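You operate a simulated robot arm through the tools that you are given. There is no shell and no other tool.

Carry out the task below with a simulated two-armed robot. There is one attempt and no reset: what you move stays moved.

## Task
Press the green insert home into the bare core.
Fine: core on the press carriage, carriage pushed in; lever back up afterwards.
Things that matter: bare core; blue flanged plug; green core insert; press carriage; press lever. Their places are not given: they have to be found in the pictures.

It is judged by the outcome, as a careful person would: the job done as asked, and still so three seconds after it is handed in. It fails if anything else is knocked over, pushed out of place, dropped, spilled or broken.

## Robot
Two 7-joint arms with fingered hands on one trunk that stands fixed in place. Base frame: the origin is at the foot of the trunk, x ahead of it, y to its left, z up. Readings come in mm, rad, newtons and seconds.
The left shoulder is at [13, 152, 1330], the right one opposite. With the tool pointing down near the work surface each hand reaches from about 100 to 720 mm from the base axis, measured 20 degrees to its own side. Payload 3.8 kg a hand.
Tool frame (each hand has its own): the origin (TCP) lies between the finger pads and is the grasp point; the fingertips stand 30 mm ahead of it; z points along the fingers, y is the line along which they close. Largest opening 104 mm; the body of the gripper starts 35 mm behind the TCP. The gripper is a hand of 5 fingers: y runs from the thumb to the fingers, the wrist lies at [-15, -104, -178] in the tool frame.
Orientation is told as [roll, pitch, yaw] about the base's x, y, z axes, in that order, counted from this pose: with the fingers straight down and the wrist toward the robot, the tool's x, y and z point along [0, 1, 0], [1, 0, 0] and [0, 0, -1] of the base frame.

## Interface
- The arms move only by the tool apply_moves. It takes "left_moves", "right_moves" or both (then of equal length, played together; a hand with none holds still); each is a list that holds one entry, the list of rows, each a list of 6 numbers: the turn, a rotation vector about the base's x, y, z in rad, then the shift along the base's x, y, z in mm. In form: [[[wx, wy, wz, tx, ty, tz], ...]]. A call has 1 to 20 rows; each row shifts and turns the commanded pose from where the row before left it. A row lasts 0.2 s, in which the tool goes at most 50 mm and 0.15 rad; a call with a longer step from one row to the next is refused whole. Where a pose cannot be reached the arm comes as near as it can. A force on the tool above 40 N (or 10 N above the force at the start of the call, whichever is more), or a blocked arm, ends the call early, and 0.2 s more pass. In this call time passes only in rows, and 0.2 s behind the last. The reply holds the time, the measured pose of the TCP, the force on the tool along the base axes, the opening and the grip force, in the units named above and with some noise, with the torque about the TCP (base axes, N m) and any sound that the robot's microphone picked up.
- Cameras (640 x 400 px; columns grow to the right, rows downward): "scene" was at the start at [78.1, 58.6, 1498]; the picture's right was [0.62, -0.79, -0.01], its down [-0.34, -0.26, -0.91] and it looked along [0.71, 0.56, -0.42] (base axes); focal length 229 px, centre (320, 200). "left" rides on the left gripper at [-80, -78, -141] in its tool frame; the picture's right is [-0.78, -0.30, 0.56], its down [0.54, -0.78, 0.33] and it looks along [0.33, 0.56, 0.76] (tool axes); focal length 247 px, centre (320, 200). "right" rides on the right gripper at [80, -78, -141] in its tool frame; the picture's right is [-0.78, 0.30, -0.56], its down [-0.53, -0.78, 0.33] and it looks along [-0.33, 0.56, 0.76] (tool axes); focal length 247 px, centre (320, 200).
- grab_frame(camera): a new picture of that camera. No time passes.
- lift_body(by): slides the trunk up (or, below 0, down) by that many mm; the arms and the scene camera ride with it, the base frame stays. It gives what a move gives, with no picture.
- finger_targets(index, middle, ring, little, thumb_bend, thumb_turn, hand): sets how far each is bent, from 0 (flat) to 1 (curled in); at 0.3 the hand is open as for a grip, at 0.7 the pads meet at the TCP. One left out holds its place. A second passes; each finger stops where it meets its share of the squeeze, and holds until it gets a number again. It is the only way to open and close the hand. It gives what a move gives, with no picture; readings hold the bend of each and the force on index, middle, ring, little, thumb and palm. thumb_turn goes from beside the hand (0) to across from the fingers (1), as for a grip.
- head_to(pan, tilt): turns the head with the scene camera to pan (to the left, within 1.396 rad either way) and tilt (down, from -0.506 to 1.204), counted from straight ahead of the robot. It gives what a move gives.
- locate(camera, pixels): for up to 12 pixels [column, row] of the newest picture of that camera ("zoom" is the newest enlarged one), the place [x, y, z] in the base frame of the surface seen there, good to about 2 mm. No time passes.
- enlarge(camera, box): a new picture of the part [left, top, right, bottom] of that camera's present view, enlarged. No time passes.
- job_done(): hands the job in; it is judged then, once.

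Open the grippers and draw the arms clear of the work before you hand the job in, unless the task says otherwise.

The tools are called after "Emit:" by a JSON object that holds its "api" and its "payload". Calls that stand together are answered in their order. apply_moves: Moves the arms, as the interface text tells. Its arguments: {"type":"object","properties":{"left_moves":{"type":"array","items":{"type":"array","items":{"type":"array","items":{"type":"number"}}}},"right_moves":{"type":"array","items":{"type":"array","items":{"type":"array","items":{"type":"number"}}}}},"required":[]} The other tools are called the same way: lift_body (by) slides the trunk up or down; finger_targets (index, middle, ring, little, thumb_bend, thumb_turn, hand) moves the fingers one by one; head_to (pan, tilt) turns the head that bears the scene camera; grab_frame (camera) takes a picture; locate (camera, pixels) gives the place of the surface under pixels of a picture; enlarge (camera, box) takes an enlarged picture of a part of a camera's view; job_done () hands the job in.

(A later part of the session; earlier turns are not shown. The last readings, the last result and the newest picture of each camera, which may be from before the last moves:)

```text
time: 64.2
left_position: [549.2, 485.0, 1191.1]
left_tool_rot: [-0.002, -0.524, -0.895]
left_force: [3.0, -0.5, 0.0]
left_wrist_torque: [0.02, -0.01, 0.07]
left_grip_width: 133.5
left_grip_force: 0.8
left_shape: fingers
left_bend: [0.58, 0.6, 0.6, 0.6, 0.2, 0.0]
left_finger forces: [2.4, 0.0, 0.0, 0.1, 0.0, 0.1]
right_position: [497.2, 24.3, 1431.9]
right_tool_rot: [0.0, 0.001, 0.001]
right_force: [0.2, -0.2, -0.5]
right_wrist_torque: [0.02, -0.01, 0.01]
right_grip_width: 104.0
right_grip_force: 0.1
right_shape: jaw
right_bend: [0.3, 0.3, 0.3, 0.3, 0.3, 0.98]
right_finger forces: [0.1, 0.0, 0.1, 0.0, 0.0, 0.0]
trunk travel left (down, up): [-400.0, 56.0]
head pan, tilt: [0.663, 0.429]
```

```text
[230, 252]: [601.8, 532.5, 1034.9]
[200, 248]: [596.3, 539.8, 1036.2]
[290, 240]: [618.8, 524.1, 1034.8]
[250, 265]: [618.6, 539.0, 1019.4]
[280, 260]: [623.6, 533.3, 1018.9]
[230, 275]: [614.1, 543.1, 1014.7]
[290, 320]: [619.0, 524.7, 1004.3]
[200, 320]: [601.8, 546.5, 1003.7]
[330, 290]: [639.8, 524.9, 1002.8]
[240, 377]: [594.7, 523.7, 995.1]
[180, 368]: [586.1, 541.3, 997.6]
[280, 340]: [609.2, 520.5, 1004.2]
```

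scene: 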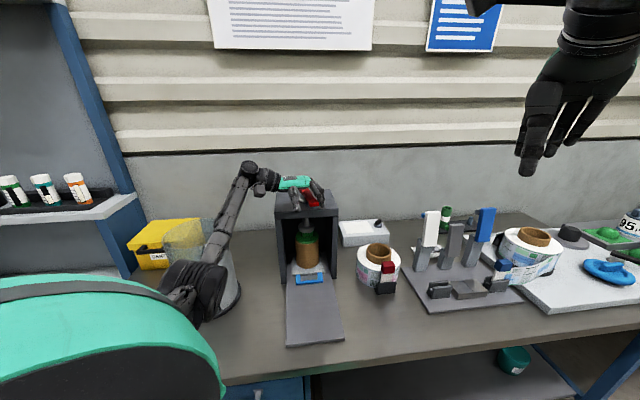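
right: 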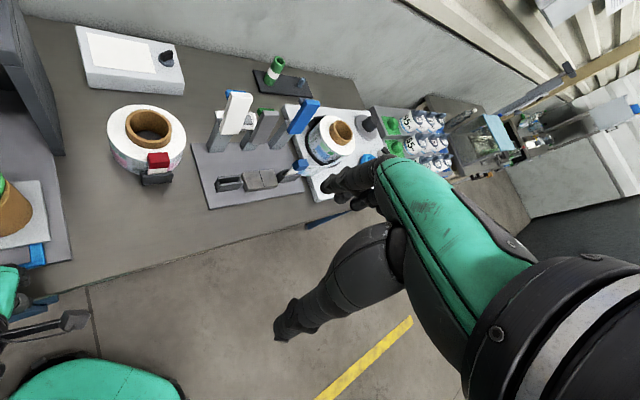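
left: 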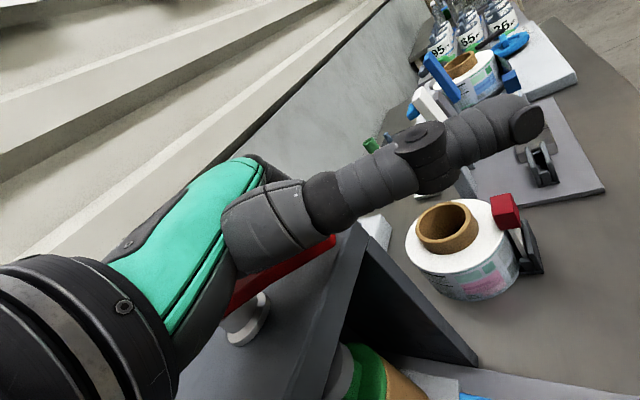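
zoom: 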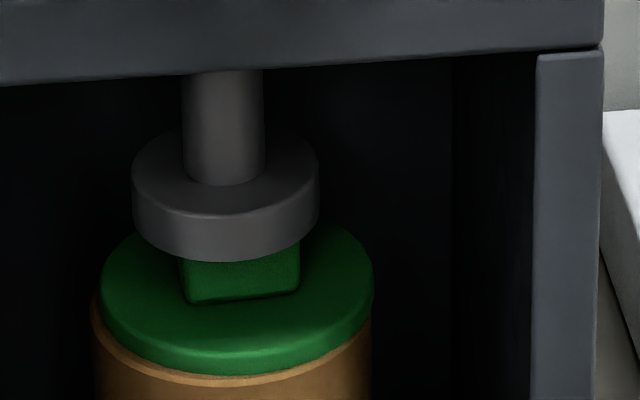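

Ram edge is at z≈1034, just touching the knob (≈1031), and the index feels 2.4 N. I press a little more in small arc steps.

Emit:
{"api": "apply_moves", "payload": {"left_moves": [[[0, 0, -0.05, -3.2, 3.6, 0], [0, 0, -0.05, -3.0, 3.8, 0]]]}}

Emit:
{"api": "enlarge", "payload": {"camera": "scene", "box": [260, 160, 370, 270]}}

Emit:
{"api": "enlarge", "payload": {"camera": "scene", "box": [298, 212, 330, 246]}}

Emit:
{"api": "locate", "payload": {"camera": "zoom", "pixels": [[230, 255], [200, 251], [290, 243], [250, 268], [280, 264], [290, 320], [200, 320], [330, 290], [240, 377], [180, 368]]}}

```text
time: 64.8
left_position: [544.7, 491.5, 1189.6]
left_tool_rot: [-0.002, -0.524, -0.995]
left_force: [12.0, -7.4, 0.0]
left_wrist_torque: [0.05, 0.06, 0.18]
left_grip_width: 137.1
left_grip_force: 6.0
left_shape: fingers
left_bend: [0.52, 0.6, 0.6, 0.59, 0.2, 0.0]
left_finger forces: [10.2, 0.4, 0.1, 1.6, 0.1, 0.1]
right_position: [500.6, 21.8, 1430.1]
right_tool_rot: [0.001, 0.003, 0.0]
right_force: [-0.5, -0.8, -0.1]
right_wrist_torque: [0.03, 0.04, 0.02]
right_grip_width: 103.7
right_grip_force: 0.0
right_shape: jaw
right_bend: [0.3, 0.3, 0.3, 0.3, 0.3, 0.98]
right_finger forces: [0.0, 0.0, 0.0, 0.0, 0.0, 0.1]
trunk travel left (down, up): [-400.0, 56.0]
head pan, tilt: [0.663, 0.429]
```

```text
3.64 times, centred on (315, 215) of scene
```

zoom: 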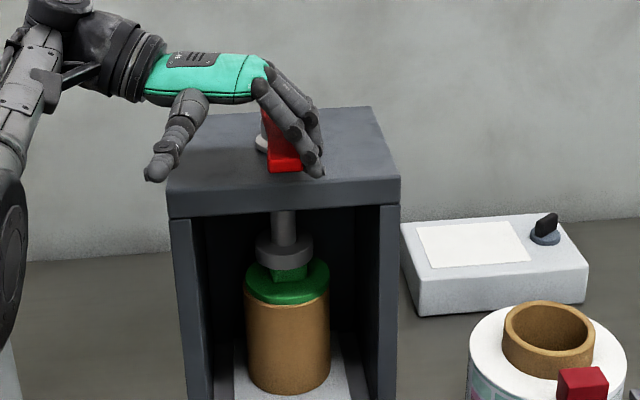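

```text
11.76 times, centred on (314, 229) of scene
```

zoom: 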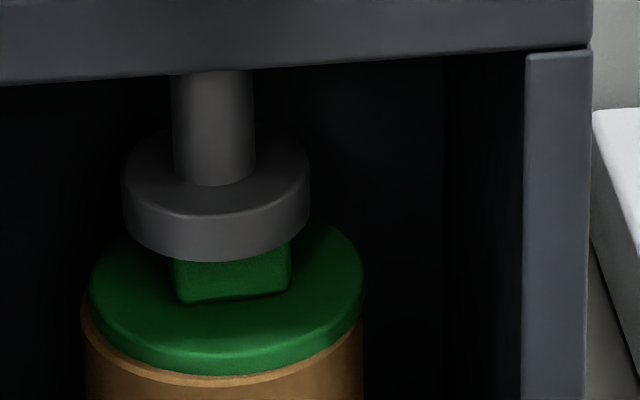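

```text
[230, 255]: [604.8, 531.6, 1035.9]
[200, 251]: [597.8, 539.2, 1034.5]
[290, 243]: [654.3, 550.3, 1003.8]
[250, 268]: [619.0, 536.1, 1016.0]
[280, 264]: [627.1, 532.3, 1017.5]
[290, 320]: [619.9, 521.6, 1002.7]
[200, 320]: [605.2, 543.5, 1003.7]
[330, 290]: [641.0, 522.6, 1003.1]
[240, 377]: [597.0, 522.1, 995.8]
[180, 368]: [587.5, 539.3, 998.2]
```

Force rose to about 14 N with the ram no longer moving (z≈1034 on the knob), so the stroke is at its end. I press once more slightly to be sure it is home, then look at the seam.

Emit:
{"api": "apply_moves", "payload": {"left_moves": [[[0, 0, -0.04, -2.2, 3.0, 0], [0, 0, -0.03, -1.6, 2.2, 0]]]}}

Emit:
{"api": "enlarge", "payload": {"camera": "scene", "box": [296, 212, 328, 246]}}

Emit:
{"api": "locate", "payload": {"camera": "zoom", "pixels": [[250, 255], [220, 251], [270, 268], [300, 264], [310, 320], [220, 320], [350, 290], [260, 377], [200, 368], [300, 375]]}}

```text
time: 65.4
left_position: [533.5, 491.4, 1189.5]
left_tool_rot: [-0.003, -0.523, -1.064]
left_force: [18.9, -7.2, 2.9]
left_wrist_torque: [0.02, -0.2, -0.01]
left_grip_width: 133.5
left_grip_force: 10.3
left_shape: fingers
left_bend: [0.58, 0.56, 0.56, 0.56, 0.2, 0.0]
left_finger forces: [2.8, 6.7, 4.3, 5.9, 0.1, 0.1]
left hand out of reach, approached as far as the arm can: row 1, 2
right_position: [504.0, 22.8, 1430.6]
right_tool_rot: [0.003, 0.005, 0.0]
right_force: [0.2, 0.3, -0.1]
right_wrist_torque: [0.0, -0.01, 0.02]
right_grip_width: 103.9
right_grip_force: 0.0
right_shape: jaw
right_bend: [0.3, 0.3, 0.3, 0.3, 0.3, 0.98]
right_finger forces: [0.0, 0.0, 0.0, 0.1, 0.1, 0.1]
trunk travel left (down, up): [-400.0, 56.0]
head pan, tilt: [0.663, 0.429]
```

```text
11.76 times, centred on (312, 229) of scene
```

zoom: 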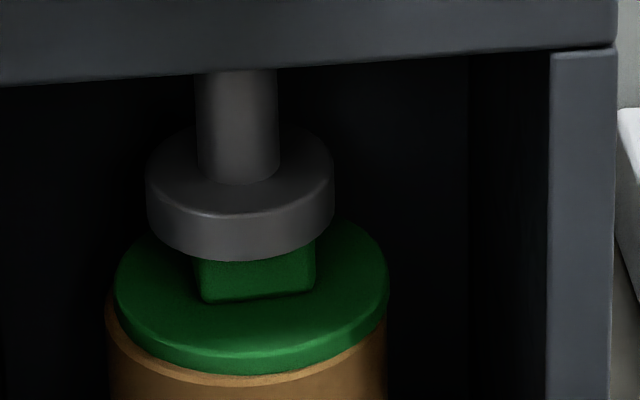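

```text
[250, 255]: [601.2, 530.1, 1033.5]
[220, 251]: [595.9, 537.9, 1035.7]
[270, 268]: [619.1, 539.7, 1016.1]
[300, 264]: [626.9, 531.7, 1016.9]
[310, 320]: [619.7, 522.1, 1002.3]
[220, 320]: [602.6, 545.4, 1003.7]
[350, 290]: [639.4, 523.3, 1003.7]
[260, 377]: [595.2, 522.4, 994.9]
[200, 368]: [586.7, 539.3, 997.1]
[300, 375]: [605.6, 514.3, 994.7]
```

The insert is home: flange top ≈1003 directly on the rim, ram on the knob. I now unload by moving the fingers away from the lever along their pointing direction and turn back a bit, then see whether the lever springs back.

Emit:
{"api": "apply_moves", "payload": {"left_moves": [[[0, 0, 0.05, 6, -6, 0], [0, 0, 0.05, 6, -8, 0], [0, 0, 0, 4, -6, 0]]]}}

Emit:
{"api": "enlarge", "payload": {"camera": "scene", "box": [260, 150, 370, 270]}}

Emit:
{"api": "grab_frame", "payload": {"camera": "left"}}

```text
time: 66.2
left_position: [544.0, 472.2, 1189.9]
left_tool_rot: [-0.003, -0.523, -0.964]
left_force: [0.7, 0.7, -0.3]
left_wrist_torque: [0.0, 0.0, -0.02]
left_grip_width: 132.2
left_grip_force: 0.1
left_shape: fingers
left_bend: [0.6, 0.6, 0.6, 0.6, 0.2, 0.0]
left_finger forces: [0.1, 0.0, 0.1, 0.0, 0.0, 0.1]
right_position: [497.2, 23.1, 1432.5]
right_tool_rot: [0.002, -0.001, -0.001]
right_force: [0.6, -0.5, -1.5]
right_wrist_torque: [-0.02, 0.03, 0.0]
right_grip_width: 103.4
right_grip_force: 0.2
right_shape: jaw
right_bend: [0.3, 0.3, 0.3, 0.3, 0.3, 0.98]
right_finger forces: [0.0, 0.0, 0.0, 0.1, 0.1, 0.1]
trunk travel left (down, up): [-400.0, 56.0]
head pan, tilt: [0.663, 0.429]
```

```text
3.33 times, centred on (315, 210) of scene
```

zoom: 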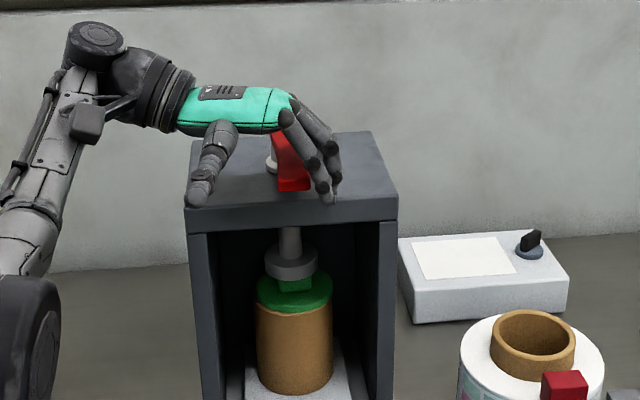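

```text
taken
```

left: 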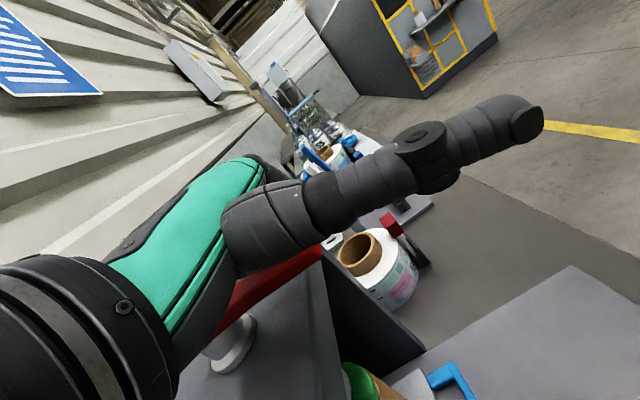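

The fingers are free of the lever, which points to the front now. I raise the hand 45 mm to clear the bar and see if the lever stays.

Emit:
{"api": "apply_moves", "payload": {"left_moves": [[[0, 0, 0, 0, 0, 10], [0, 0, 0, 0, 0, 15], [0, 0, 0, 0, 0, 20]]]}}

Emit:
{"api": "enlarge", "payload": {"camera": "scene", "box": [260, 140, 370, 270]}}

Emit:
{"api": "locate", "payload": {"camera": "zoom", "pixels": [[275, 170], [285, 185], [295, 205], [300, 215], [278, 215], [310, 215], [285, 225], [270, 190]]}}

```text
time: 67.0
left_position: [543.4, 473.3, 1235.4]
left_tool_rot: [-0.001, -0.524, -0.964]
left_force: [-1.0, -0.1, 0.5]
left_wrist_torque: [-0.03, 0.01, 0.02]
left_grip_width: 132.3
left_grip_force: 0.1
left_shape: fingers
left_bend: [0.6, 0.6, 0.6, 0.6, 0.2, 0.0]
left_finger forces: [0.1, 0.1, 0.1, 0.0, 0.0, 0.0]
right_position: [495.8, 24.3, 1432.2]
right_tool_rot: [0.001, 0.0, -0.001]
right_force: [0.9, -0.4, 0.5]
right_wrist_torque: [-0.03, 0.01, -0.03]
right_grip_width: 103.6
right_grip_force: 0.2
right_shape: jaw
right_bend: [0.3, 0.3, 0.3, 0.3, 0.3, 0.98]
right_finger forces: [0.0, 0.0, 0.0, 0.1, 0.0, 0.1]
trunk travel left (down, up): [-400.0, 56.0]
head pan, tilt: [0.663, 0.429]
```

```text
3.08 times, centred on (315, 205) of scene
```

zoom: 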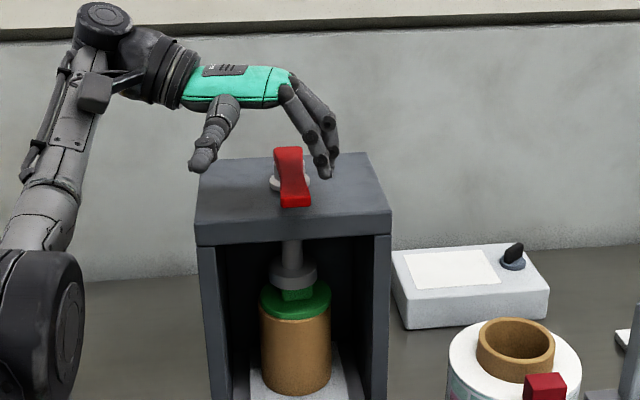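

```text
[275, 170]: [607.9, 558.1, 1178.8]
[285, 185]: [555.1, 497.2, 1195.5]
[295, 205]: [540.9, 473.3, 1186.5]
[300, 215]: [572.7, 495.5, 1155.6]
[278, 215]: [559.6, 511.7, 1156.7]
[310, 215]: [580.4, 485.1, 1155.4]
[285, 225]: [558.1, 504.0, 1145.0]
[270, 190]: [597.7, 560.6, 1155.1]
```

The lever stays at about −136° (pointing to the front), hub (620,550) to tip (541,473). I bring the hand over to the left side of the bar at a safe height and then lower beside it, to push it back to where it was.

Emit:
{"api": "apply_moves", "payload": {"left_moves": [[[0, 0, 0.091, -6.1, 12.2, 4], [0, 0, 0.091, -6.1, 12.2, 2], [0, 0, 0.091, -6.1, 12.2, 0], [0, 0, 0.091, -6.1, 12.1, 0]]]}}

Emit:
{"api": "enlarge", "payload": {"camera": "scene", "box": [260, 140, 370, 270]}}

Emit:
{"api": "locate", "payload": {"camera": "zoom", "pixels": [[262, 160], [275, 170], [250, 150], [240, 140], [285, 185], [300, 200], [190, 160], [285, 165]]}}

```text
time: 68.0
left_position: [517.2, 522.5, 1240.3]
left_tool_rot: [-0.001, -0.526, -0.597]
left_force: [0.3, 0.2, 0.5]
left_wrist_torque: [0.0, 0.03, 0.0]
left_grip_width: 132.1
left_grip_force: 0.0
left_shape: fingers
left_bend: [0.6, 0.6, 0.6, 0.6, 0.2, 0.0]
left_finger forces: [0.0, 0.0, 0.0, 0.0, 0.0, 0.0]
right_position: [496.1, 25.8, 1432.9]
right_tool_rot: [0.001, -0.002, 0.0]
right_force: [0.4, 0.6, -0.5]
right_wrist_torque: [0.02, -0.01, 0.0]
right_grip_width: 103.5
right_grip_force: 0.1
right_shape: jaw
right_bend: [0.3, 0.3, 0.3, 0.3, 0.3, 0.98]
right_finger forces: [0.1, 0.0, 0.0, 0.1, 0.1, 0.0]
trunk travel left (down, up): [-400.0, 56.0]
head pan, tilt: [0.663, 0.429]
```

```text
3.08 times, centred on (315, 205) of scene
```

zoom: 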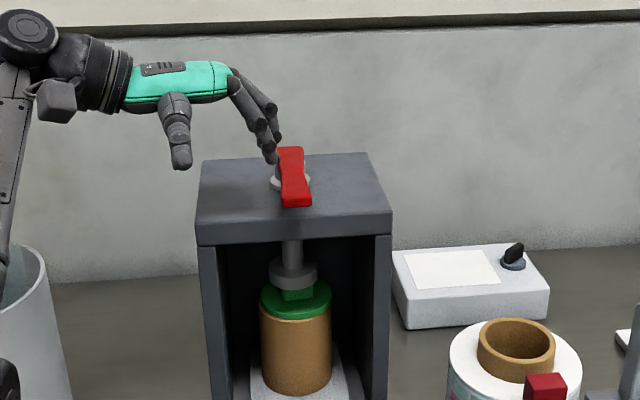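

```text
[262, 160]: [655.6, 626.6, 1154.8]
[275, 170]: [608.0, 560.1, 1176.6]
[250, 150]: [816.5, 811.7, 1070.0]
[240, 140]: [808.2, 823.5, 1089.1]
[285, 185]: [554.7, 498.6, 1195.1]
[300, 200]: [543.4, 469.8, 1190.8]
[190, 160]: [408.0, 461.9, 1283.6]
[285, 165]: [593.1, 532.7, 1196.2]
```

I locate the fingertips near (270,155) and check the forearm against the bin rim.

Emit:
{"api": "locate", "payload": {"camera": "zoom", "pixels": [[270, 155], [268, 145], [262, 128], [275, 130], [250, 110], [278, 140], [10, 150], [5, 250], [30, 260], [180, 150]]}}

Emit:
{"api": "grab_frame", "payload": {"camera": "scene"}}

```text
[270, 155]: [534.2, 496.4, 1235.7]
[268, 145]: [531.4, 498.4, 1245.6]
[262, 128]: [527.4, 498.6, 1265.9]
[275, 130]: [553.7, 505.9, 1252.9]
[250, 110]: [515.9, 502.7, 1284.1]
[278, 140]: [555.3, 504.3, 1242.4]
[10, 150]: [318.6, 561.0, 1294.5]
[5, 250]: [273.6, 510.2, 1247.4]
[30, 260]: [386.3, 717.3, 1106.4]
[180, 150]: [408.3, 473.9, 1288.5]
```

```text
taken
```

scene: 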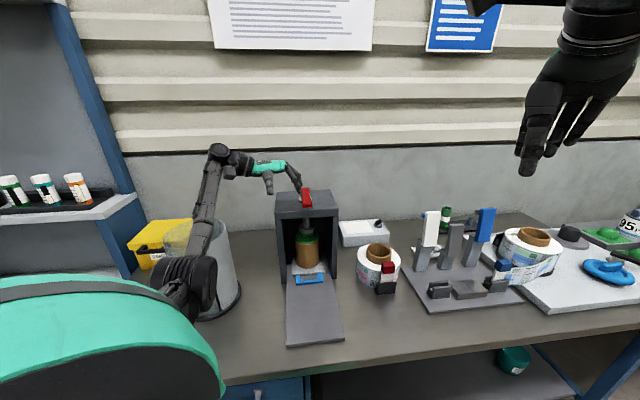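

The index tip is ~20 mm left of the lever's axis. I shift 8 mm further left for clearance, then lower beside the bar.

Emit:
{"api": "apply_moves", "payload": {"left_moves": [[[0, 0, 0, -6, 6, 0], [0, 0, 0, 0, 0, -12], [0, 0, 0, 0, 0, -14], [0, 0, 0, 0, 0, -14], [0, 0, 0, 0, 0, -8]]]}}

Emit:
{"api": "enlarge", "payload": {"camera": "scene", "box": [270, 150, 350, 230]}}

Emit:
{"api": "locate", "payload": {"camera": "zoom", "pixels": [[245, 175], [243, 165], [240, 150], [260, 165], [280, 200], [285, 215], [260, 185], [250, 185]]}}

```text
time: 69.2
left_position: [513.2, 528.4, 1193.3]
left_tool_rot: [-0.003, -0.524, -0.599]
left_force: [0.6, 0.5, 0.1]
left_wrist_torque: [0.02, 0.0, -0.01]
left_grip_width: 132.2
left_grip_force: 0.0
left_shape: fingers
left_bend: [0.6, 0.6, 0.6, 0.6, 0.2, 0.0]
left_finger forces: [0.0, 0.0, 0.1, 0.0, 0.0, 0.0]
right_position: [496.2, 23.7, 1433.3]
right_tool_rot: [-0.001, 0.0, 0.0]
right_force: [-0.1, -0.5, 0.5]
right_wrist_torque: [0.03, 0.0, 0.03]
right_grip_width: 103.6
right_grip_force: 0.0
right_shape: jaw
right_bend: [0.3, 0.3, 0.3, 0.3, 0.3, 0.98]
right_finger forces: [0.0, 0.0, 0.0, 0.1, 0.1, 0.1]
trunk travel left (down, up): [-400.0, 56.0]
head pan, tilt: [0.663, 0.429]
```

```text
5.00 times, centred on (310, 190) of scene
```

zoom: 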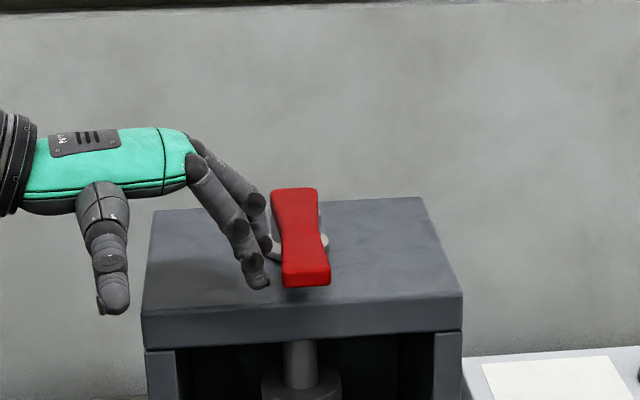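

```text
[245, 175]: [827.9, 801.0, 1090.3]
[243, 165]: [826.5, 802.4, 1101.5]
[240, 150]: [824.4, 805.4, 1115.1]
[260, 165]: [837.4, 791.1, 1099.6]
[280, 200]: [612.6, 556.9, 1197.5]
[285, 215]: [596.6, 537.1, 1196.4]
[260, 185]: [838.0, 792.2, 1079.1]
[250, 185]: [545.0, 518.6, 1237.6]
```

Good view: the fingers stand just left of the red bar (index tip (255,280), bar tip (307,280)). I push the lever back along the arc around the post, turning the hand with it.

Emit:
{"api": "apply_moves", "payload": {"left_moves": [[[0, 0, 0.08, 2.0, -8.5, -2], [0, 0, 0.08, 2.8, -8.3, 0], [0, 0, 0.08, 3.4, -8.1, 0], [0, 0, 0.08, 3.9, -7.6, 0], [0, 0, 0.08, 4.7, -7.4, 0]]]}}

Emit:
{"api": "enlarge", "payload": {"camera": "scene", "box": [270, 150, 350, 250]}}

```text
time: 70.4
left_position: [528.8, 487.3, 1191.8]
left_tool_rot: [-0.003, -0.522, -0.2]
left_force: [-2.3, 0.1, -1.0]
left_wrist_torque: [0.01, 0.0, 0.03]
left_grip_width: 132.3
left_grip_force: 0.5
left_shape: fingers
left_bend: [0.6, 0.61, 0.6, 0.6, 0.2, 0.0]
left_finger forces: [0.0, 1.5, 0.0, 0.1, 0.0, 0.1]
right_position: [496.3, 24.2, 1432.5]
right_tool_rot: [0.0, 0.002, -0.001]
right_force: [0.4, 0.2, -0.8]
right_wrist_torque: [0.0, 0.02, 0.01]
right_grip_width: 103.8
right_grip_force: 0.1
right_shape: jaw
right_bend: [0.3, 0.3, 0.3, 0.3, 0.3, 0.98]
right_finger forces: [0.0, 0.1, 0.0, 0.0, 0.0, 0.0]
trunk travel left (down, up): [-400.0, 56.0]
head pan, tilt: [0.663, 0.429]
```

```text
4.00 times, centred on (310, 200) of scene
```

zoom: 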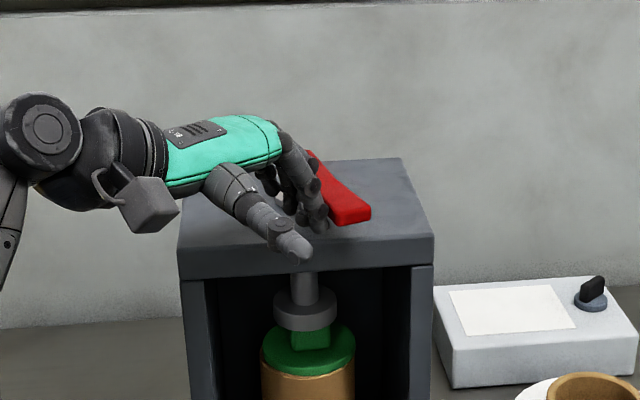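

The lever is swinging back and the ram begins to rise while the insert stays in the core. I continue along the arc.

Emit:
{"api": "apply_moves", "payload": {"left_moves": [[[0, 0, 0.08, 5.2, -7.0, 0], [0, 0, 0.08, 5.7, -6.6, 0], [0, 0, 0.08, 6.3, -6.1, 0], [0, 0, 0.08, 6.7, -5.6, 0], [0, 0, 0.08, 7.1, -4.9, 0], [0, 0, 0.08, 7.5, -4.5, 0]]]}}

Emit:
{"api": "enlarge", "payload": {"camera": "scene", "box": [270, 150, 350, 250]}}

```text
time: 71.8
left_position: [569.0, 451.8, 1191.8]
left_tool_rot: [-0.003, -0.524, 0.281]
left_force: [-0.9, -0.5, -0.2]
left_wrist_torque: [0.0, -0.01, 0.0]
left_grip_width: 132.4
left_grip_force: 0.2
left_shape: fingers
left_bend: [0.6, 0.61, 0.6, 0.6, 0.2, 0.0]
left_finger forces: [0.0, 1.4, 0.0, 0.0, 0.0, 0.0]
right_position: [497.0, 23.0, 1433.3]
right_tool_rot: [-0.001, 0.001, -0.001]
right_force: [0.4, 0.7, 0.1]
right_wrist_torque: [-0.04, 0.02, 0.01]
right_grip_width: 103.7
right_grip_force: 0.0
right_shape: jaw
right_bend: [0.3, 0.3, 0.3, 0.3, 0.3, 0.98]
right_finger forces: [0.0, 0.0, 0.1, 0.1, 0.0, 0.1]
trunk travel left (down, up): [-400.0, 56.0]
head pan, tilt: [0.663, 0.429]
```

```text
4.00 times, centred on (310, 200) of scene
```

zoom: 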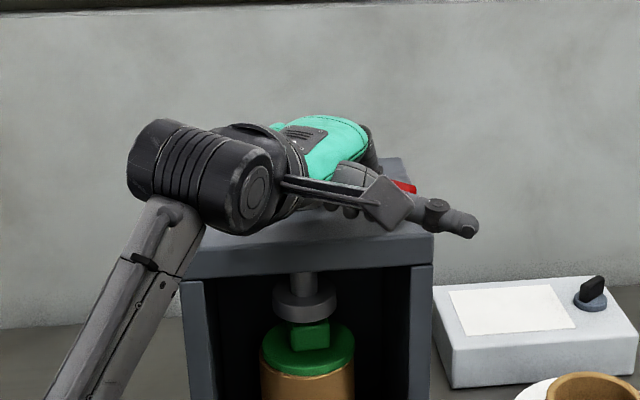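

The ram keeps rising and the insert stays down. I continue the push.

Emit:
{"api": "apply_moves", "payload": {"left_moves": [[[0, 0, 0.08, 7.9, -3.8, 0], [0, 0, 0.08, 8.1, -3.2, 0], [0, 0, 0.08, 8.4, -2.5, 0], [0, 0, 0.08, 8.5, -1.8, 0], [0, 0, 0.08, 8.5, -1.1, 0]]]}}

Emit:
{"api": "enlarge", "payload": {"camera": "scene", "box": [270, 140, 370, 250]}}

Emit:
{"api": "grab_frame", "payload": {"camera": "left"}}

```text
time: 73.0
left_position: [610.9, 439.7, 1191.6]
left_tool_rot: [-0.001, -0.525, 0.68]
left_force: [-0.6, -1.0, 0.2]
left_wrist_torque: [0.02, -0.01, 0.02]
left_grip_width: 132.1
left_grip_force: 0.8
left_shape: fingers
left_bend: [0.6, 0.61, 0.6, 0.6, 0.2, 0.0]
left_finger forces: [0.1, 1.3, 0.0, 0.0, 0.1, 0.0]
right_position: [497.4, 24.0, 1431.9]
right_tool_rot: [0.0, 0.001, 0.0]
right_force: [-0.1, -0.2, 0.2]
right_wrist_torque: [0.01, 0.04, 0.01]
right_grip_width: 103.5
right_grip_force: 0.1
right_shape: jaw
right_bend: [0.3, 0.3, 0.3, 0.3, 0.3, 0.98]
right_finger forces: [0.0, 0.0, 0.1, 0.1, 0.0, 0.0]
trunk travel left (down, up): [-400.0, 56.0]
head pan, tilt: [0.663, 0.429]
```

```text
3.64 times, centred on (320, 195) of scene
```

zoom: 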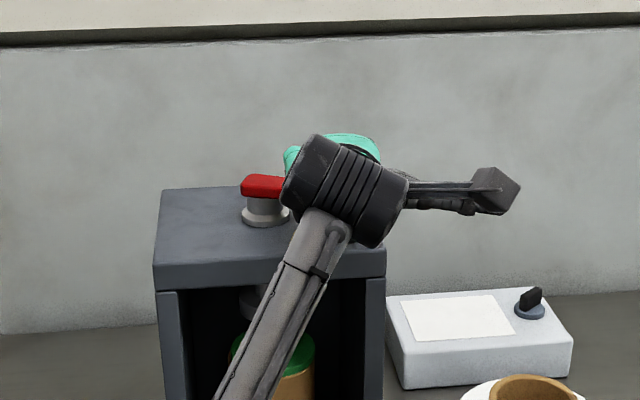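

```text
taken
```

left: 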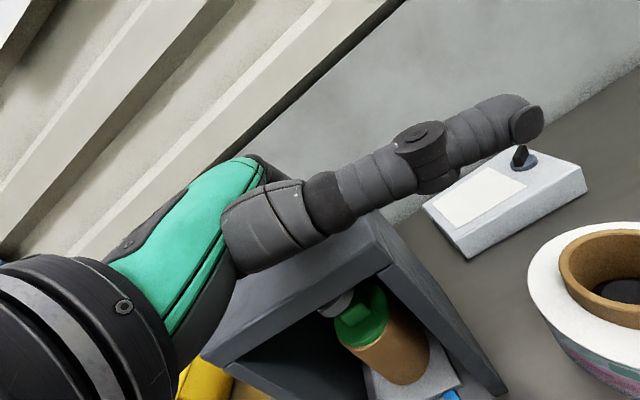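

The lever is coming back (left view also shows the insert seated in the core). I continue with the arc in a few more steps.

Emit:
{"api": "apply_moves", "payload": {"left_moves": [[[0, 0, 0.08, 8.8, -0.5, 0], [0, 0, 0.08, 8.7, 0.3, 0], [0, 0, 0.08, 8.7, 0.9, 0]]]}}

Emit:
{"api": "enlarge", "payload": {"camera": "scene", "box": [270, 140, 370, 250]}}

Emit:
{"api": "locate", "payload": {"camera": "zoom", "pixels": [[250, 185], [265, 182], [280, 180], [255, 195], [275, 192], [265, 210], [250, 300], [300, 175]]}}

```text
time: 73.8
left_position: [637.1, 441.3, 1192.0]
left_tool_rot: [-0.001, -0.525, 0.92]
left_force: [-0.7, -1.6, -0.5]
left_wrist_torque: [0.02, 0.02, 0.03]
left_grip_width: 132.3
left_grip_force: 0.4
left_shape: fingers
left_bend: [0.6, 0.61, 0.6, 0.6, 0.2, 0.0]
left_finger forces: [0.0, 1.1, 0.0, 0.0, 0.1, 0.1]
right_position: [498.0, 23.5, 1432.4]
right_tool_rot: [-0.001, -0.001, 0.001]
right_force: [0.5, -0.4, -0.1]
right_wrist_torque: [-0.01, 0.03, 0.02]
right_grip_width: 103.5
right_grip_force: 0.0
right_shape: jaw
right_bend: [0.3, 0.3, 0.3, 0.3, 0.3, 0.98]
right_finger forces: [0.1, 0.1, 0.0, 0.1, 0.1, 0.0]
trunk travel left (down, up): [-400.0, 56.0]
head pan, tilt: [0.663, 0.429]
```

```text
3.64 times, centred on (320, 195) of scene
```

zoom: 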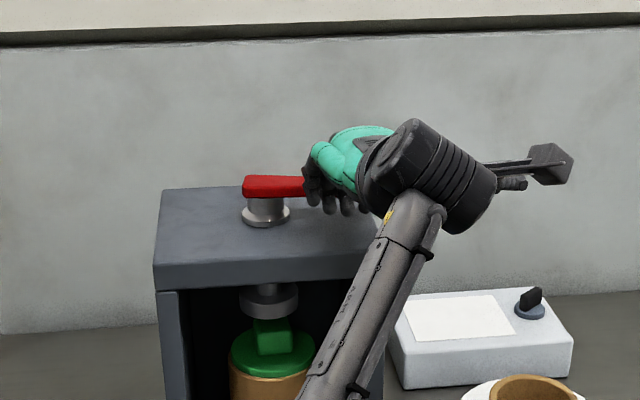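

```text
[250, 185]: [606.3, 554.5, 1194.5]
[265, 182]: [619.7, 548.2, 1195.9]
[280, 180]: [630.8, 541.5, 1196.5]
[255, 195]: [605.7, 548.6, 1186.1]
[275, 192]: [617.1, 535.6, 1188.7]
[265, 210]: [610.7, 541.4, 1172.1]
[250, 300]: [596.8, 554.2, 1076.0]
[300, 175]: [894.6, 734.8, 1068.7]
```

The lever is about 10° short of its original heading. I push on in small steps until it meets its stop.

Emit:
{"api": "apply_moves", "payload": {"left_moves": [[[0, 0, 0.06, 6.4, 1.2, 0], [0, 0, 0.06, 6.3, 1.7, 0]]]}}

Emit:
{"api": "enlarge", "payload": {"camera": "scene", "box": [270, 140, 370, 250]}}

Emit:
{"api": "locate", "payload": {"camera": "zoom", "pixels": [[250, 185], [270, 182], [295, 178], [255, 195], [275, 192], [300, 188], [250, 300], [265, 305]]}}

```text
time: 74.4
left_position: [647.2, 444.3, 1191.7]
left_tool_rot: [0.0, -0.525, 1.041]
left_force: [-0.7, -1.2, -0.8]
left_wrist_torque: [-0.01, 0.0, 0.02]
left_grip_width: 132.2
left_grip_force: 0.9
left_shape: fingers
left_bend: [0.6, 0.61, 0.6, 0.6, 0.2, 0.0]
left_finger forces: [0.1, 1.2, 0.0, 0.1, 0.0, 0.1]
right_position: [496.4, 23.7, 1431.4]
right_tool_rot: [0.0, -0.001, 0.0]
right_force: [0.5, -0.2, 0.7]
right_wrist_torque: [-0.02, -0.01, -0.02]
right_grip_width: 103.4
right_grip_force: 0.0
right_shape: jaw
right_bend: [0.3, 0.3, 0.3, 0.3, 0.3, 0.98]
right_finger forces: [0.1, 0.0, 0.0, 0.1, 0.0, 0.0]
trunk travel left (down, up): [-400.0, 56.0]
head pan, tilt: [0.663, 0.429]
```

```text
3.64 times, centred on (320, 195) of scene
```

zoom: 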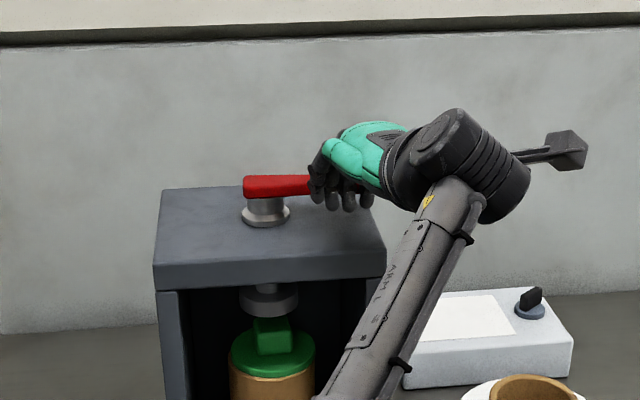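

```text
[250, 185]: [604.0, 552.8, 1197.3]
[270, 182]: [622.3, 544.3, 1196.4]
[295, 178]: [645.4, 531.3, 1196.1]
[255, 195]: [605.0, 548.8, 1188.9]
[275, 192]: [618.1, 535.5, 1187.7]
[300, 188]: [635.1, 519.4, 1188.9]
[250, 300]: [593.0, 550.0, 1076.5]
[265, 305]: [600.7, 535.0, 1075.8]
```

The bar's edge now heads about −44°; originally about −38°. A couple more small steps until the stop.

Emit:
{"api": "apply_moves", "payload": {"left_moves": [[[0, 0, 0.05, 5.2, 1.8, 0], [0, 0, 0.04, 4.1, 1.7, 0]]]}}

Emit:
{"api": "enlarge", "payload": {"camera": "scene", "box": [270, 140, 370, 250]}}

Emit:
{"api": "locate", "payload": {"camera": "zoom", "pixels": [[250, 185], [270, 182], [295, 178], [255, 195], [275, 192], [300, 188], [250, 300], [265, 305]]}}

```text
time: 75.0
left_position: [658.4, 447.4, 1191.6]
left_tool_rot: [-0.002, -0.525, 1.129]
left_force: [-0.4, -1.1, -0.8]
left_wrist_torque: [-0.01, -0.03, -0.04]
left_grip_width: 132.3
left_grip_force: 0.1
left_shape: fingers
left_bend: [0.6, 0.61, 0.6, 0.6, 0.2, 0.0]
left_finger forces: [0.0, 1.1, 0.0, 0.0, 0.0, 0.0]
right_position: [497.5, 23.7, 1431.8]
right_tool_rot: [-0.001, -0.001, 0.001]
right_force: [-0.8, 1.0, 0.0]
right_wrist_torque: [0.03, 0.01, 0.0]
right_grip_width: 104.0
right_grip_force: 0.1
right_shape: jaw
right_bend: [0.3, 0.3, 0.3, 0.3, 0.3, 0.98]
right_finger forces: [0.0, 0.0, 0.0, 0.0, 0.1, 0.1]
trunk travel left (down, up): [-400.0, 56.0]
head pan, tilt: [0.663, 0.429]
```

```text
3.64 times, centred on (320, 195) of scene
```

zoom: 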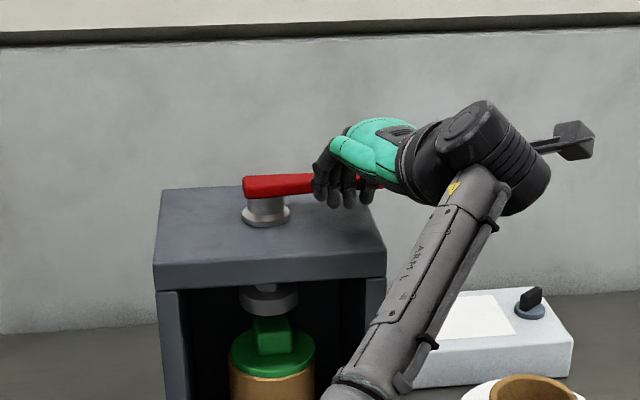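

```text
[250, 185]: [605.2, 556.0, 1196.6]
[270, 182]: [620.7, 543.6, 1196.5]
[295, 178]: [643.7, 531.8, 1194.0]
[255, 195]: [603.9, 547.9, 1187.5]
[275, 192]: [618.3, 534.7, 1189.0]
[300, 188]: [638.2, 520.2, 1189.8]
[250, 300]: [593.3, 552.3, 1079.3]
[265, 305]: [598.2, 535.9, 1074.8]
```

Very close to the original heading. I make one more small push to feel the stop.

Emit:
{"api": "apply_moves", "payload": {"left_moves": [[[0, 0, 0.03, 3.2, 1.5, 0], [0, 0, 0.03, 3.1, 1.6, 0]]]}}

Emit:
{"api": "enlarge", "payload": {"camera": "scene", "box": [265, 170, 355, 230]}}

```text
time: 75.6
left_position: [664.3, 450.5, 1190.8]
left_tool_rot: [-0.003, -0.523, 1.188]
left_force: [-0.8, -1.1, -0.2]
left_wrist_torque: [0.0, -0.02, 0.02]
left_grip_width: 132.4
left_grip_force: 0.4
left_shape: fingers
left_bend: [0.6, 0.61, 0.6, 0.6, 0.2, 0.0]
left_finger forces: [0.0, 1.1, 0.0, 0.1, 0.0, 0.0]
right_position: [495.7, 23.8, 1433.1]
right_tool_rot: [0.0, 0.001, 0.0]
right_force: [0.4, 0.2, 0.5]
right_wrist_torque: [-0.01, -0.03, -0.01]
right_grip_width: 103.8
right_grip_force: 0.0
right_shape: jaw
right_bend: [0.3, 0.3, 0.3, 0.3, 0.3, 0.98]
right_finger forces: [0.0, 0.0, 0.0, 0.0, 0.0, 0.1]
trunk travel left (down, up): [-400.0, 56.0]
head pan, tilt: [0.663, 0.429]
```

```text
6.67 times, centred on (310, 200) of scene
```

zoom: 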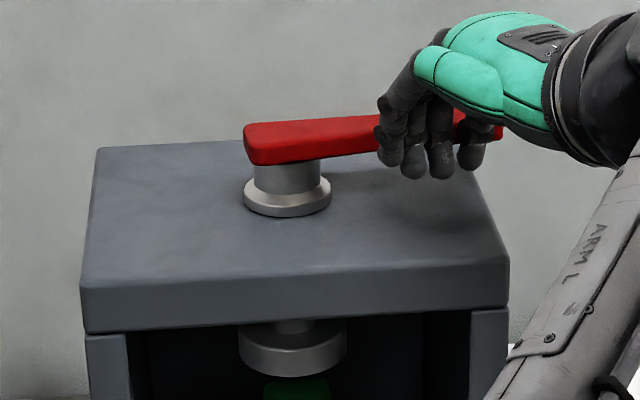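

Compared with the first picture, the bar tip is still a few pixels low (tip about (502,130) vs (500,115)). I push a little further.

Emit:
{"api": "apply_moves", "payload": {"left_moves": [[[0, 0, 0.03, 3.0, 1.6, 0], [0, 0, 0.03, 2.9, 1.7, 0]]]}}

Emit:
{"api": "enlarge", "payload": {"camera": "scene", "box": [265, 170, 355, 230]}}

```text
time: 76.2
left_position: [671.1, 453.8, 1192.1]
left_tool_rot: [-0.001, -0.525, 1.248]
left_force: [-1.0, -1.3, -1.3]
left_wrist_torque: [-0.01, 0.0, 0.05]
left_grip_width: 131.8
left_grip_force: 1.2
left_shape: fingers
left_bend: [0.6, 0.62, 0.6, 0.6, 0.2, 0.0]
left_finger forces: [0.8, 1.9, 0.1, 0.1, 0.0, 0.1]
right_position: [496.8, 23.8, 1432.9]
right_tool_rot: [0.001, 0.0, -0.001]
right_force: [-0.1, -0.3, -0.2]
right_wrist_torque: [0.02, 0.0, -0.05]
right_grip_width: 103.6
right_grip_force: 0.1
right_shape: jaw
right_bend: [0.3, 0.3, 0.3, 0.3, 0.3, 0.98]
right_finger forces: [0.1, 0.1, 0.0, 0.0, 0.0, 0.0]
trunk travel left (down, up): [-400.0, 56.0]
head pan, tilt: [0.663, 0.429]
```

```text
6.67 times, centred on (310, 200) of scene
```

zoom: 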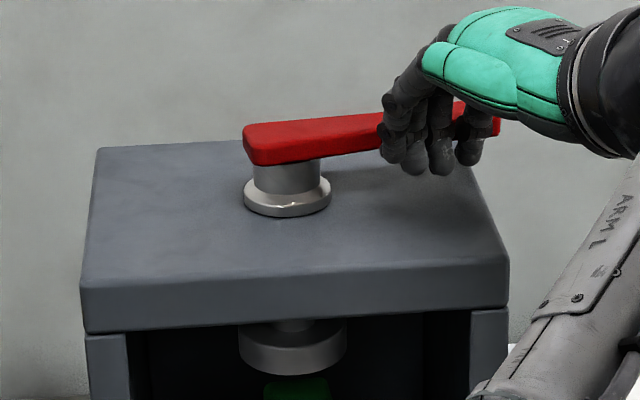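

Finger forces are rising a little (middle 1.9 N, index 0.8 N); the bar now matches the first picture closely. One last small nudge to confirm the stop.

Emit:
{"api": "apply_moves", "payload": {"left_moves": [[[0, 0, 0.02, 1.9, 1.3, 0], [0, 0, 0.02, 1.9, 1.4, 0]]]}}

Emit:
{"api": "enlarge", "payload": {"camera": "scene", "box": [265, 170, 355, 230]}}

```text
time: 76.8
left_position: [672.9, 454.9, 1192.7]
left_tool_rot: [-0.003, -0.526, 1.291]
left_force: [-5.4, -5.8, -0.3]
left_wrist_torque: [0.0, 0.04, 0.18]
left_grip_width: 131.3
left_grip_force: 4.1
left_shape: fingers
left_bend: [0.62, 0.63, 0.6, 0.6, 0.2, 0.0]
left_finger forces: [2.4, 5.6, 0.1, 0.0, 0.0, 0.0]
right_position: [494.7, 21.3, 1433.4]
right_tool_rot: [0.001, 0.001, 0.0]
right_force: [0.2, 1.4, -0.1]
right_wrist_torque: [-0.01, 0.01, -0.01]
right_grip_width: 103.6
right_grip_force: 0.0
right_shape: jaw
right_bend: [0.3, 0.3, 0.3, 0.3, 0.3, 0.98]
right_finger forces: [0.0, 0.1, 0.0, 0.1, 0.0, 0.1]
trunk travel left (down, up): [-400.0, 56.0]
head pan, tilt: [0.663, 0.429]
```

```text
6.67 times, centred on (310, 200) of scene
```

zoom: 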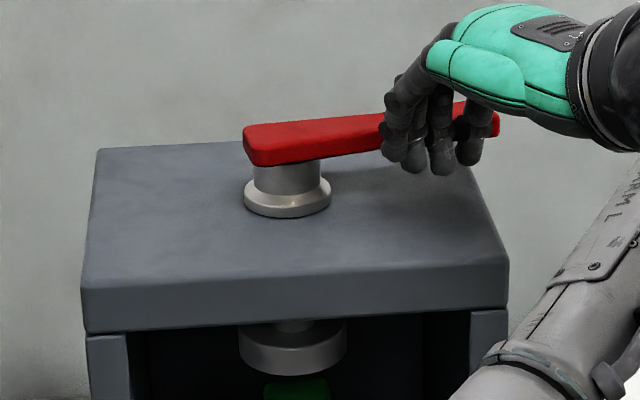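

The force jumped to ~8 N with the bar unmoved, so the lever is back at its upper stop. I withdraw the fingers straight back from the bar, then raise the hand clear.

Emit:
{"api": "apply_moves", "payload": {"left_moves": [[[0, 0, 0, -2, -8, 0], [0, 0, 0, -4, -14, 0], [0, 0, 0, -6, -20, 0], [0, 0, 0, -6, -20, 10], [0, 0, 0, -6, -15, 25], [0, 0, 0, -6, -10, 35], [0, 0, 0, -6, 0, 40], [0, 0, 0, -6, 0, 40]]]}}

Emit:
{"api": "enlarge", "payload": {"camera": "scene", "box": [265, 170, 355, 290]}}

Emit:
{"api": "grab_frame", "payload": {"camera": "scene"}}

```text
time: 78.6
left_position: [631.1, 369.8, 1340.3]
left_tool_rot: [-0.001, -0.523, 1.289]
left_force: [0.1, -0.2, -0.4]
left_wrist_torque: [-0.01, -0.03, -0.04]
left_grip_width: 132.2
left_grip_force: 0.1
left_shape: fingers
left_bend: [0.6, 0.6, 0.6, 0.6, 0.2, 0.0]
left_finger forces: [0.0, 0.0, 0.0, 0.0, 0.0, 0.0]
right_position: [496.2, 23.8, 1432.9]
right_tool_rot: [-0.001, 0.0, 0.001]
right_force: [0.0, 0.7, 0.0]
right_wrist_torque: [0.02, 0.0, 0.0]
right_grip_width: 103.3
right_grip_force: 0.1
right_shape: jaw
right_bend: [0.3, 0.3, 0.3, 0.3, 0.3, 0.98]
right_finger forces: [0.0, 0.0, 0.0, 0.0, 0.0, 0.0]
trunk travel left (down, up): [-400.0, 56.0]
head pan, tilt: [0.663, 0.429]
```

```text
3.33 times, centred on (310, 230) of scene
```

zoom: 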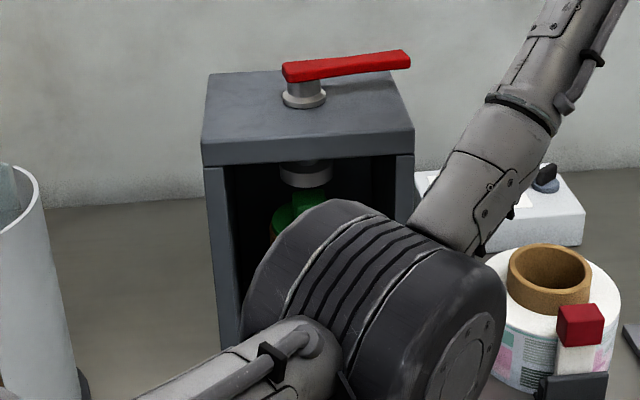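

```text
taken
```

scene: 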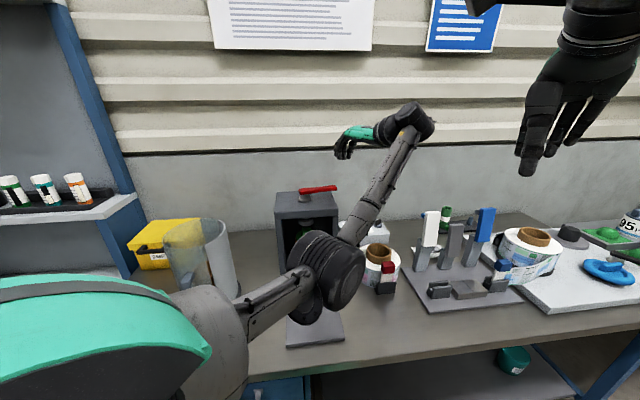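

The lever matches its first picture exactly (hub end (283,70), tip (410,58)). I bring the left arm back toward its starting pose, turning the hand back on the way.

Emit:
{"api": "apply_moves", "payload": {"left_moves": [[[0, 0, -0.143, -25, -2, 8], [0, 0, -0.143, -30, -2, 8], [0, 0, -0.143, -33, -2, 8], [0, 0, -0.143, -33, -2, 8], [0, 0, -0.143, -33, -2, 5], [0, 0, -0.143, -33, -2, 5], [0, 0, -0.143, -33, -2, 5], [0, 0, -0.143, -33, -2, 0], [0, 0, -0.143, -30, -2, 0], [0, 0.131, 0, 0, 0, 0], [0, 0.131, 0, 0, 0, 0], [0, 0.131, 0, 0, 0, 0], [0, 0.131, 0, 0, 0, 0]]]}}

Emit:
{"api": "finger_targets", "payload": {"hand": "left", "index": 0.3, "middle": 0.3, "ring": 0.3, "little": 0.3, "thumb_bend": 0.3, "thumb_turn": 0.98}}

Emit:
{"api": "grab_frame", "payload": {"camera": "scene"}}

Emit:
{"api": "enlarge", "payload": {"camera": "scene", "box": [265, 170, 355, 290]}}

Emit:
{"api": "grab_frame", "payload": {"camera": "left"}}

```text
time: 81.4
left_position: [422.5, 388.0, 1375.2]
left_tool_rot: [0.001, 0.003, 0.002]
left_force: [0.1, -0.6, -0.8]
left_wrist_torque: [0.02, 0.02, -0.02]
left_grip_width: 132.5
left_grip_force: 0.1
left_shape: fingers
left_bend: [0.6, 0.6, 0.6, 0.6, 0.2, 0.0]
left_finger forces: [0.0, 0.1, 0.0, 0.0, 0.0, 0.0]
left hand out of reach, approached as far as the arm can: row 8, 9, 10
right_position: [496.7, 24.6, 1432.1]
right_tool_rot: [0.0, 0.001, 0.001]
right_force: [0.3, -0.3, 0.6]
right_wrist_torque: [-0.06, -0.04, 0.01]
right_grip_width: 103.4
right_grip_force: 0.1
right_shape: jaw
right_bend: [0.3, 0.3, 0.3, 0.3, 0.3, 0.98]
right_finger forces: [0.0, 0.0, 0.0, 0.0, 0.0, 0.0]
trunk travel left (down, up): [-400.0, 56.0]
head pan, tilt: [0.663, 0.429]
```

```text
time: 82.4
left_position: [422.1, 386.7, 1375.8]
left_tool_rot: [0.0, 0.0, 0.002]
left_force: [-0.4, 0.1, 0.2]
left_wrist_torque: [0.04, 0.0, 0.0]
left_grip_width: 103.6
left_grip_force: 0.1
left_shape: fingers
left_bend: [0.3, 0.3, 0.3, 0.3, 0.3, 0.95]
left_finger forces: [0.1, 0.0, 0.0, 0.1, 0.0, 0.0]
right_position: [495.7, 23.9, 1432.2]
right_tool_rot: [0.002, 0.0, 0.0]
right_force: [-0.5, -0.5, 0.1]
right_wrist_torque: [0.01, -0.01, 0.01]
right_grip_width: 103.5
right_grip_force: 0.1
right_shape: jaw
right_bend: [0.3, 0.3, 0.3, 0.3, 0.3, 0.98]
right_finger forces: [0.0, 0.0, 0.1, 0.1, 0.1, 0.0]
trunk travel left (down, up): [-400.0, 56.0]
head pan, tilt: [0.663, 0.429]
```

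```text
taken
```

scene: 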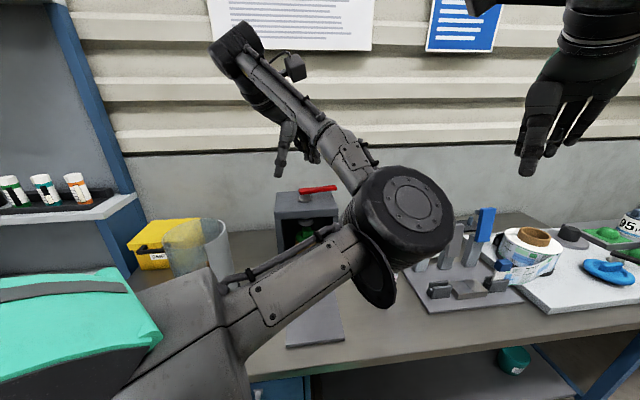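

```text
3.33 times, centred on (310, 230) of scene
```

zoom: 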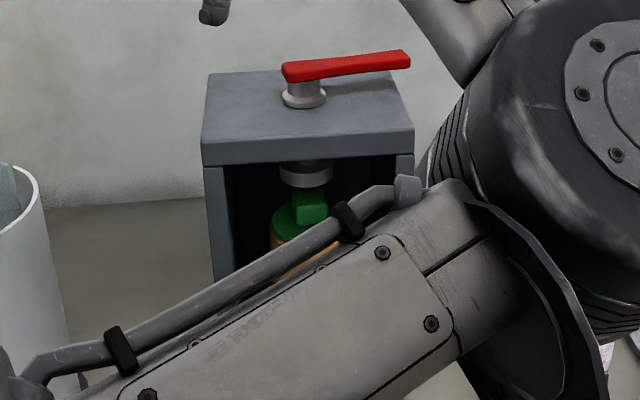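

```text
taken
```

left: 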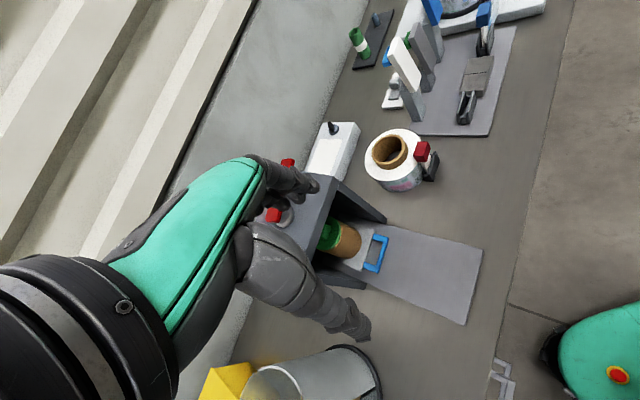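

The arm is clear of the press, with the elbow folded inward in front of the scene camera. The left view shows the carriage in and the insert in the core at (340,238); I enlarge it.

Emit:
{"api": "enlarge", "payload": {"camera": "left", "box": [270, 150, 420, 310]}}

Emit:
{"api": "locate", "payload": {"camera": "scene", "pixels": [[400, 215], [370, 280], [300, 270], [340, 160], [240, 50], [230, 300]]}}

```text
2.50 times, centred on (345, 230) of left
```

zoom: 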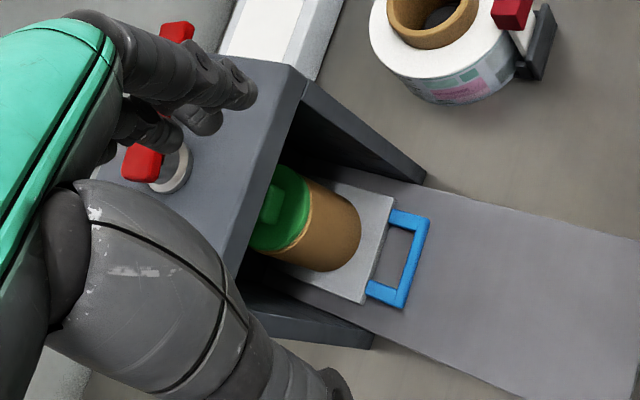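

```text
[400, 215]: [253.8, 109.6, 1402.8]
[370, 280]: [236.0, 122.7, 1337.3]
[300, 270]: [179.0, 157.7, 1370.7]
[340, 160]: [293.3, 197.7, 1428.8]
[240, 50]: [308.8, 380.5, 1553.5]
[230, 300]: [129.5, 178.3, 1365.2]
```

All looks right: insert home, carriage in, lever up. I move the left hand a bit more away to the left so the scene camera can see the press freely for a final check.

Emit:
{"api": "apply_moves", "payload": {"left_moves": [[[0, 0, 0, -8, 15, 0], [0, 0, 0, -15, 20, 0], [0, 0, 0, -15, 20, 0], [0, 0, 0, -15, 20, 0], [0, 0, 0, -15, 15, 0]]]}}

Emit:
{"api": "grab_frame", "payload": {"camera": "scene"}}

```text
time: 83.6
left_position: [355.0, 477.4, 1375.9]
left_tool_rot: [-0.002, -0.001, 0.002]
left_force: [-0.2, 0.4, 1.1]
left_wrist_torque: [-0.01, 0.01, 0.0]
left_grip_width: 103.4
left_grip_force: 0.0
left_shape: fingers
left_bend: [0.3, 0.3, 0.3, 0.3, 0.3, 0.95]
left_finger forces: [0.0, 0.0, 0.0, 0.0, 0.0, 0.0]
right_position: [497.1, 25.6, 1432.0]
right_tool_rot: [-0.002, -0.001, -0.001]
right_force: [-0.3, 1.0, 0.8]
right_wrist_torque: [0.0, 0.01, -0.03]
right_grip_width: 103.6
right_grip_force: 0.0
right_shape: jaw
right_bend: [0.3, 0.3, 0.3, 0.3, 0.3, 0.98]
right_finger forces: [0.1, 0.1, 0.0, 0.0, 0.0, 0.1]
trunk travel left (down, up): [-400.0, 56.0]
head pan, tilt: [0.663, 0.429]
```

```text
taken
```

scene: 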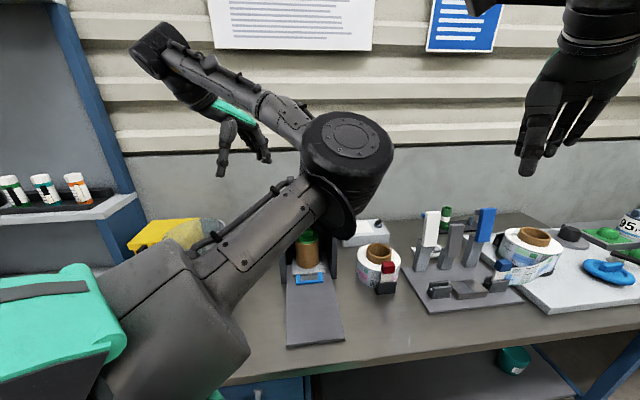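

The hand is well away to the left. I enlarge the visible part of the press to verify the seated insert.

Emit:
{"api": "enlarge", "payload": {"camera": "scene", "box": [280, 215, 345, 300]}}

Emit:
{"api": "grab_frame", "payload": {"camera": "left"}}

Emit:
{"api": "grab_frame", "payload": {"camera": "right"}}

```text
4.71 times, centred on (312, 258) of scene
```

zoom: 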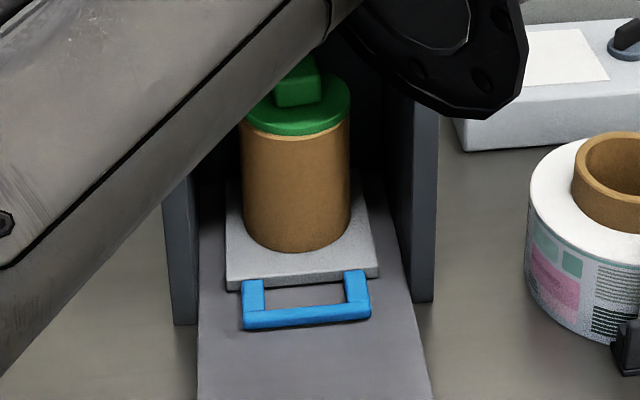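

```text
taken
```

left: 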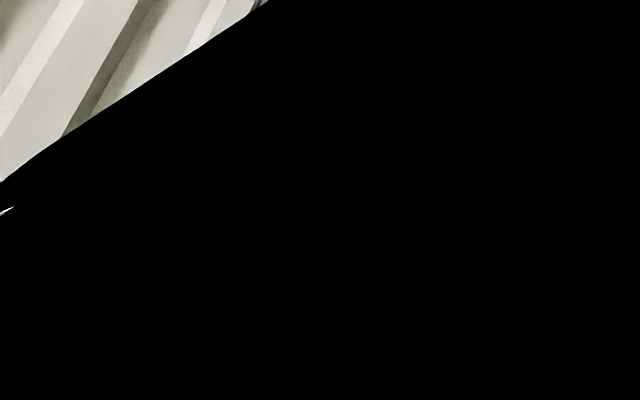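

```text
taken
```

right: 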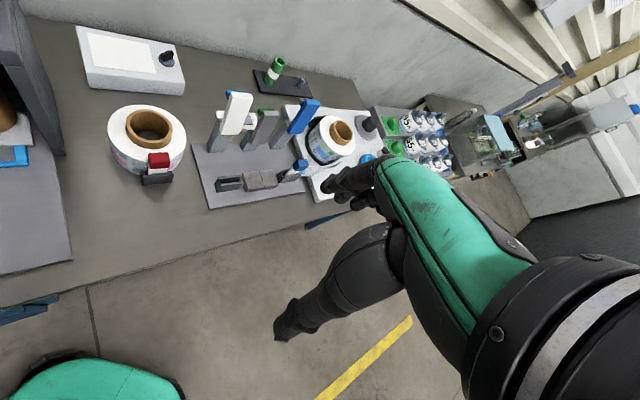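

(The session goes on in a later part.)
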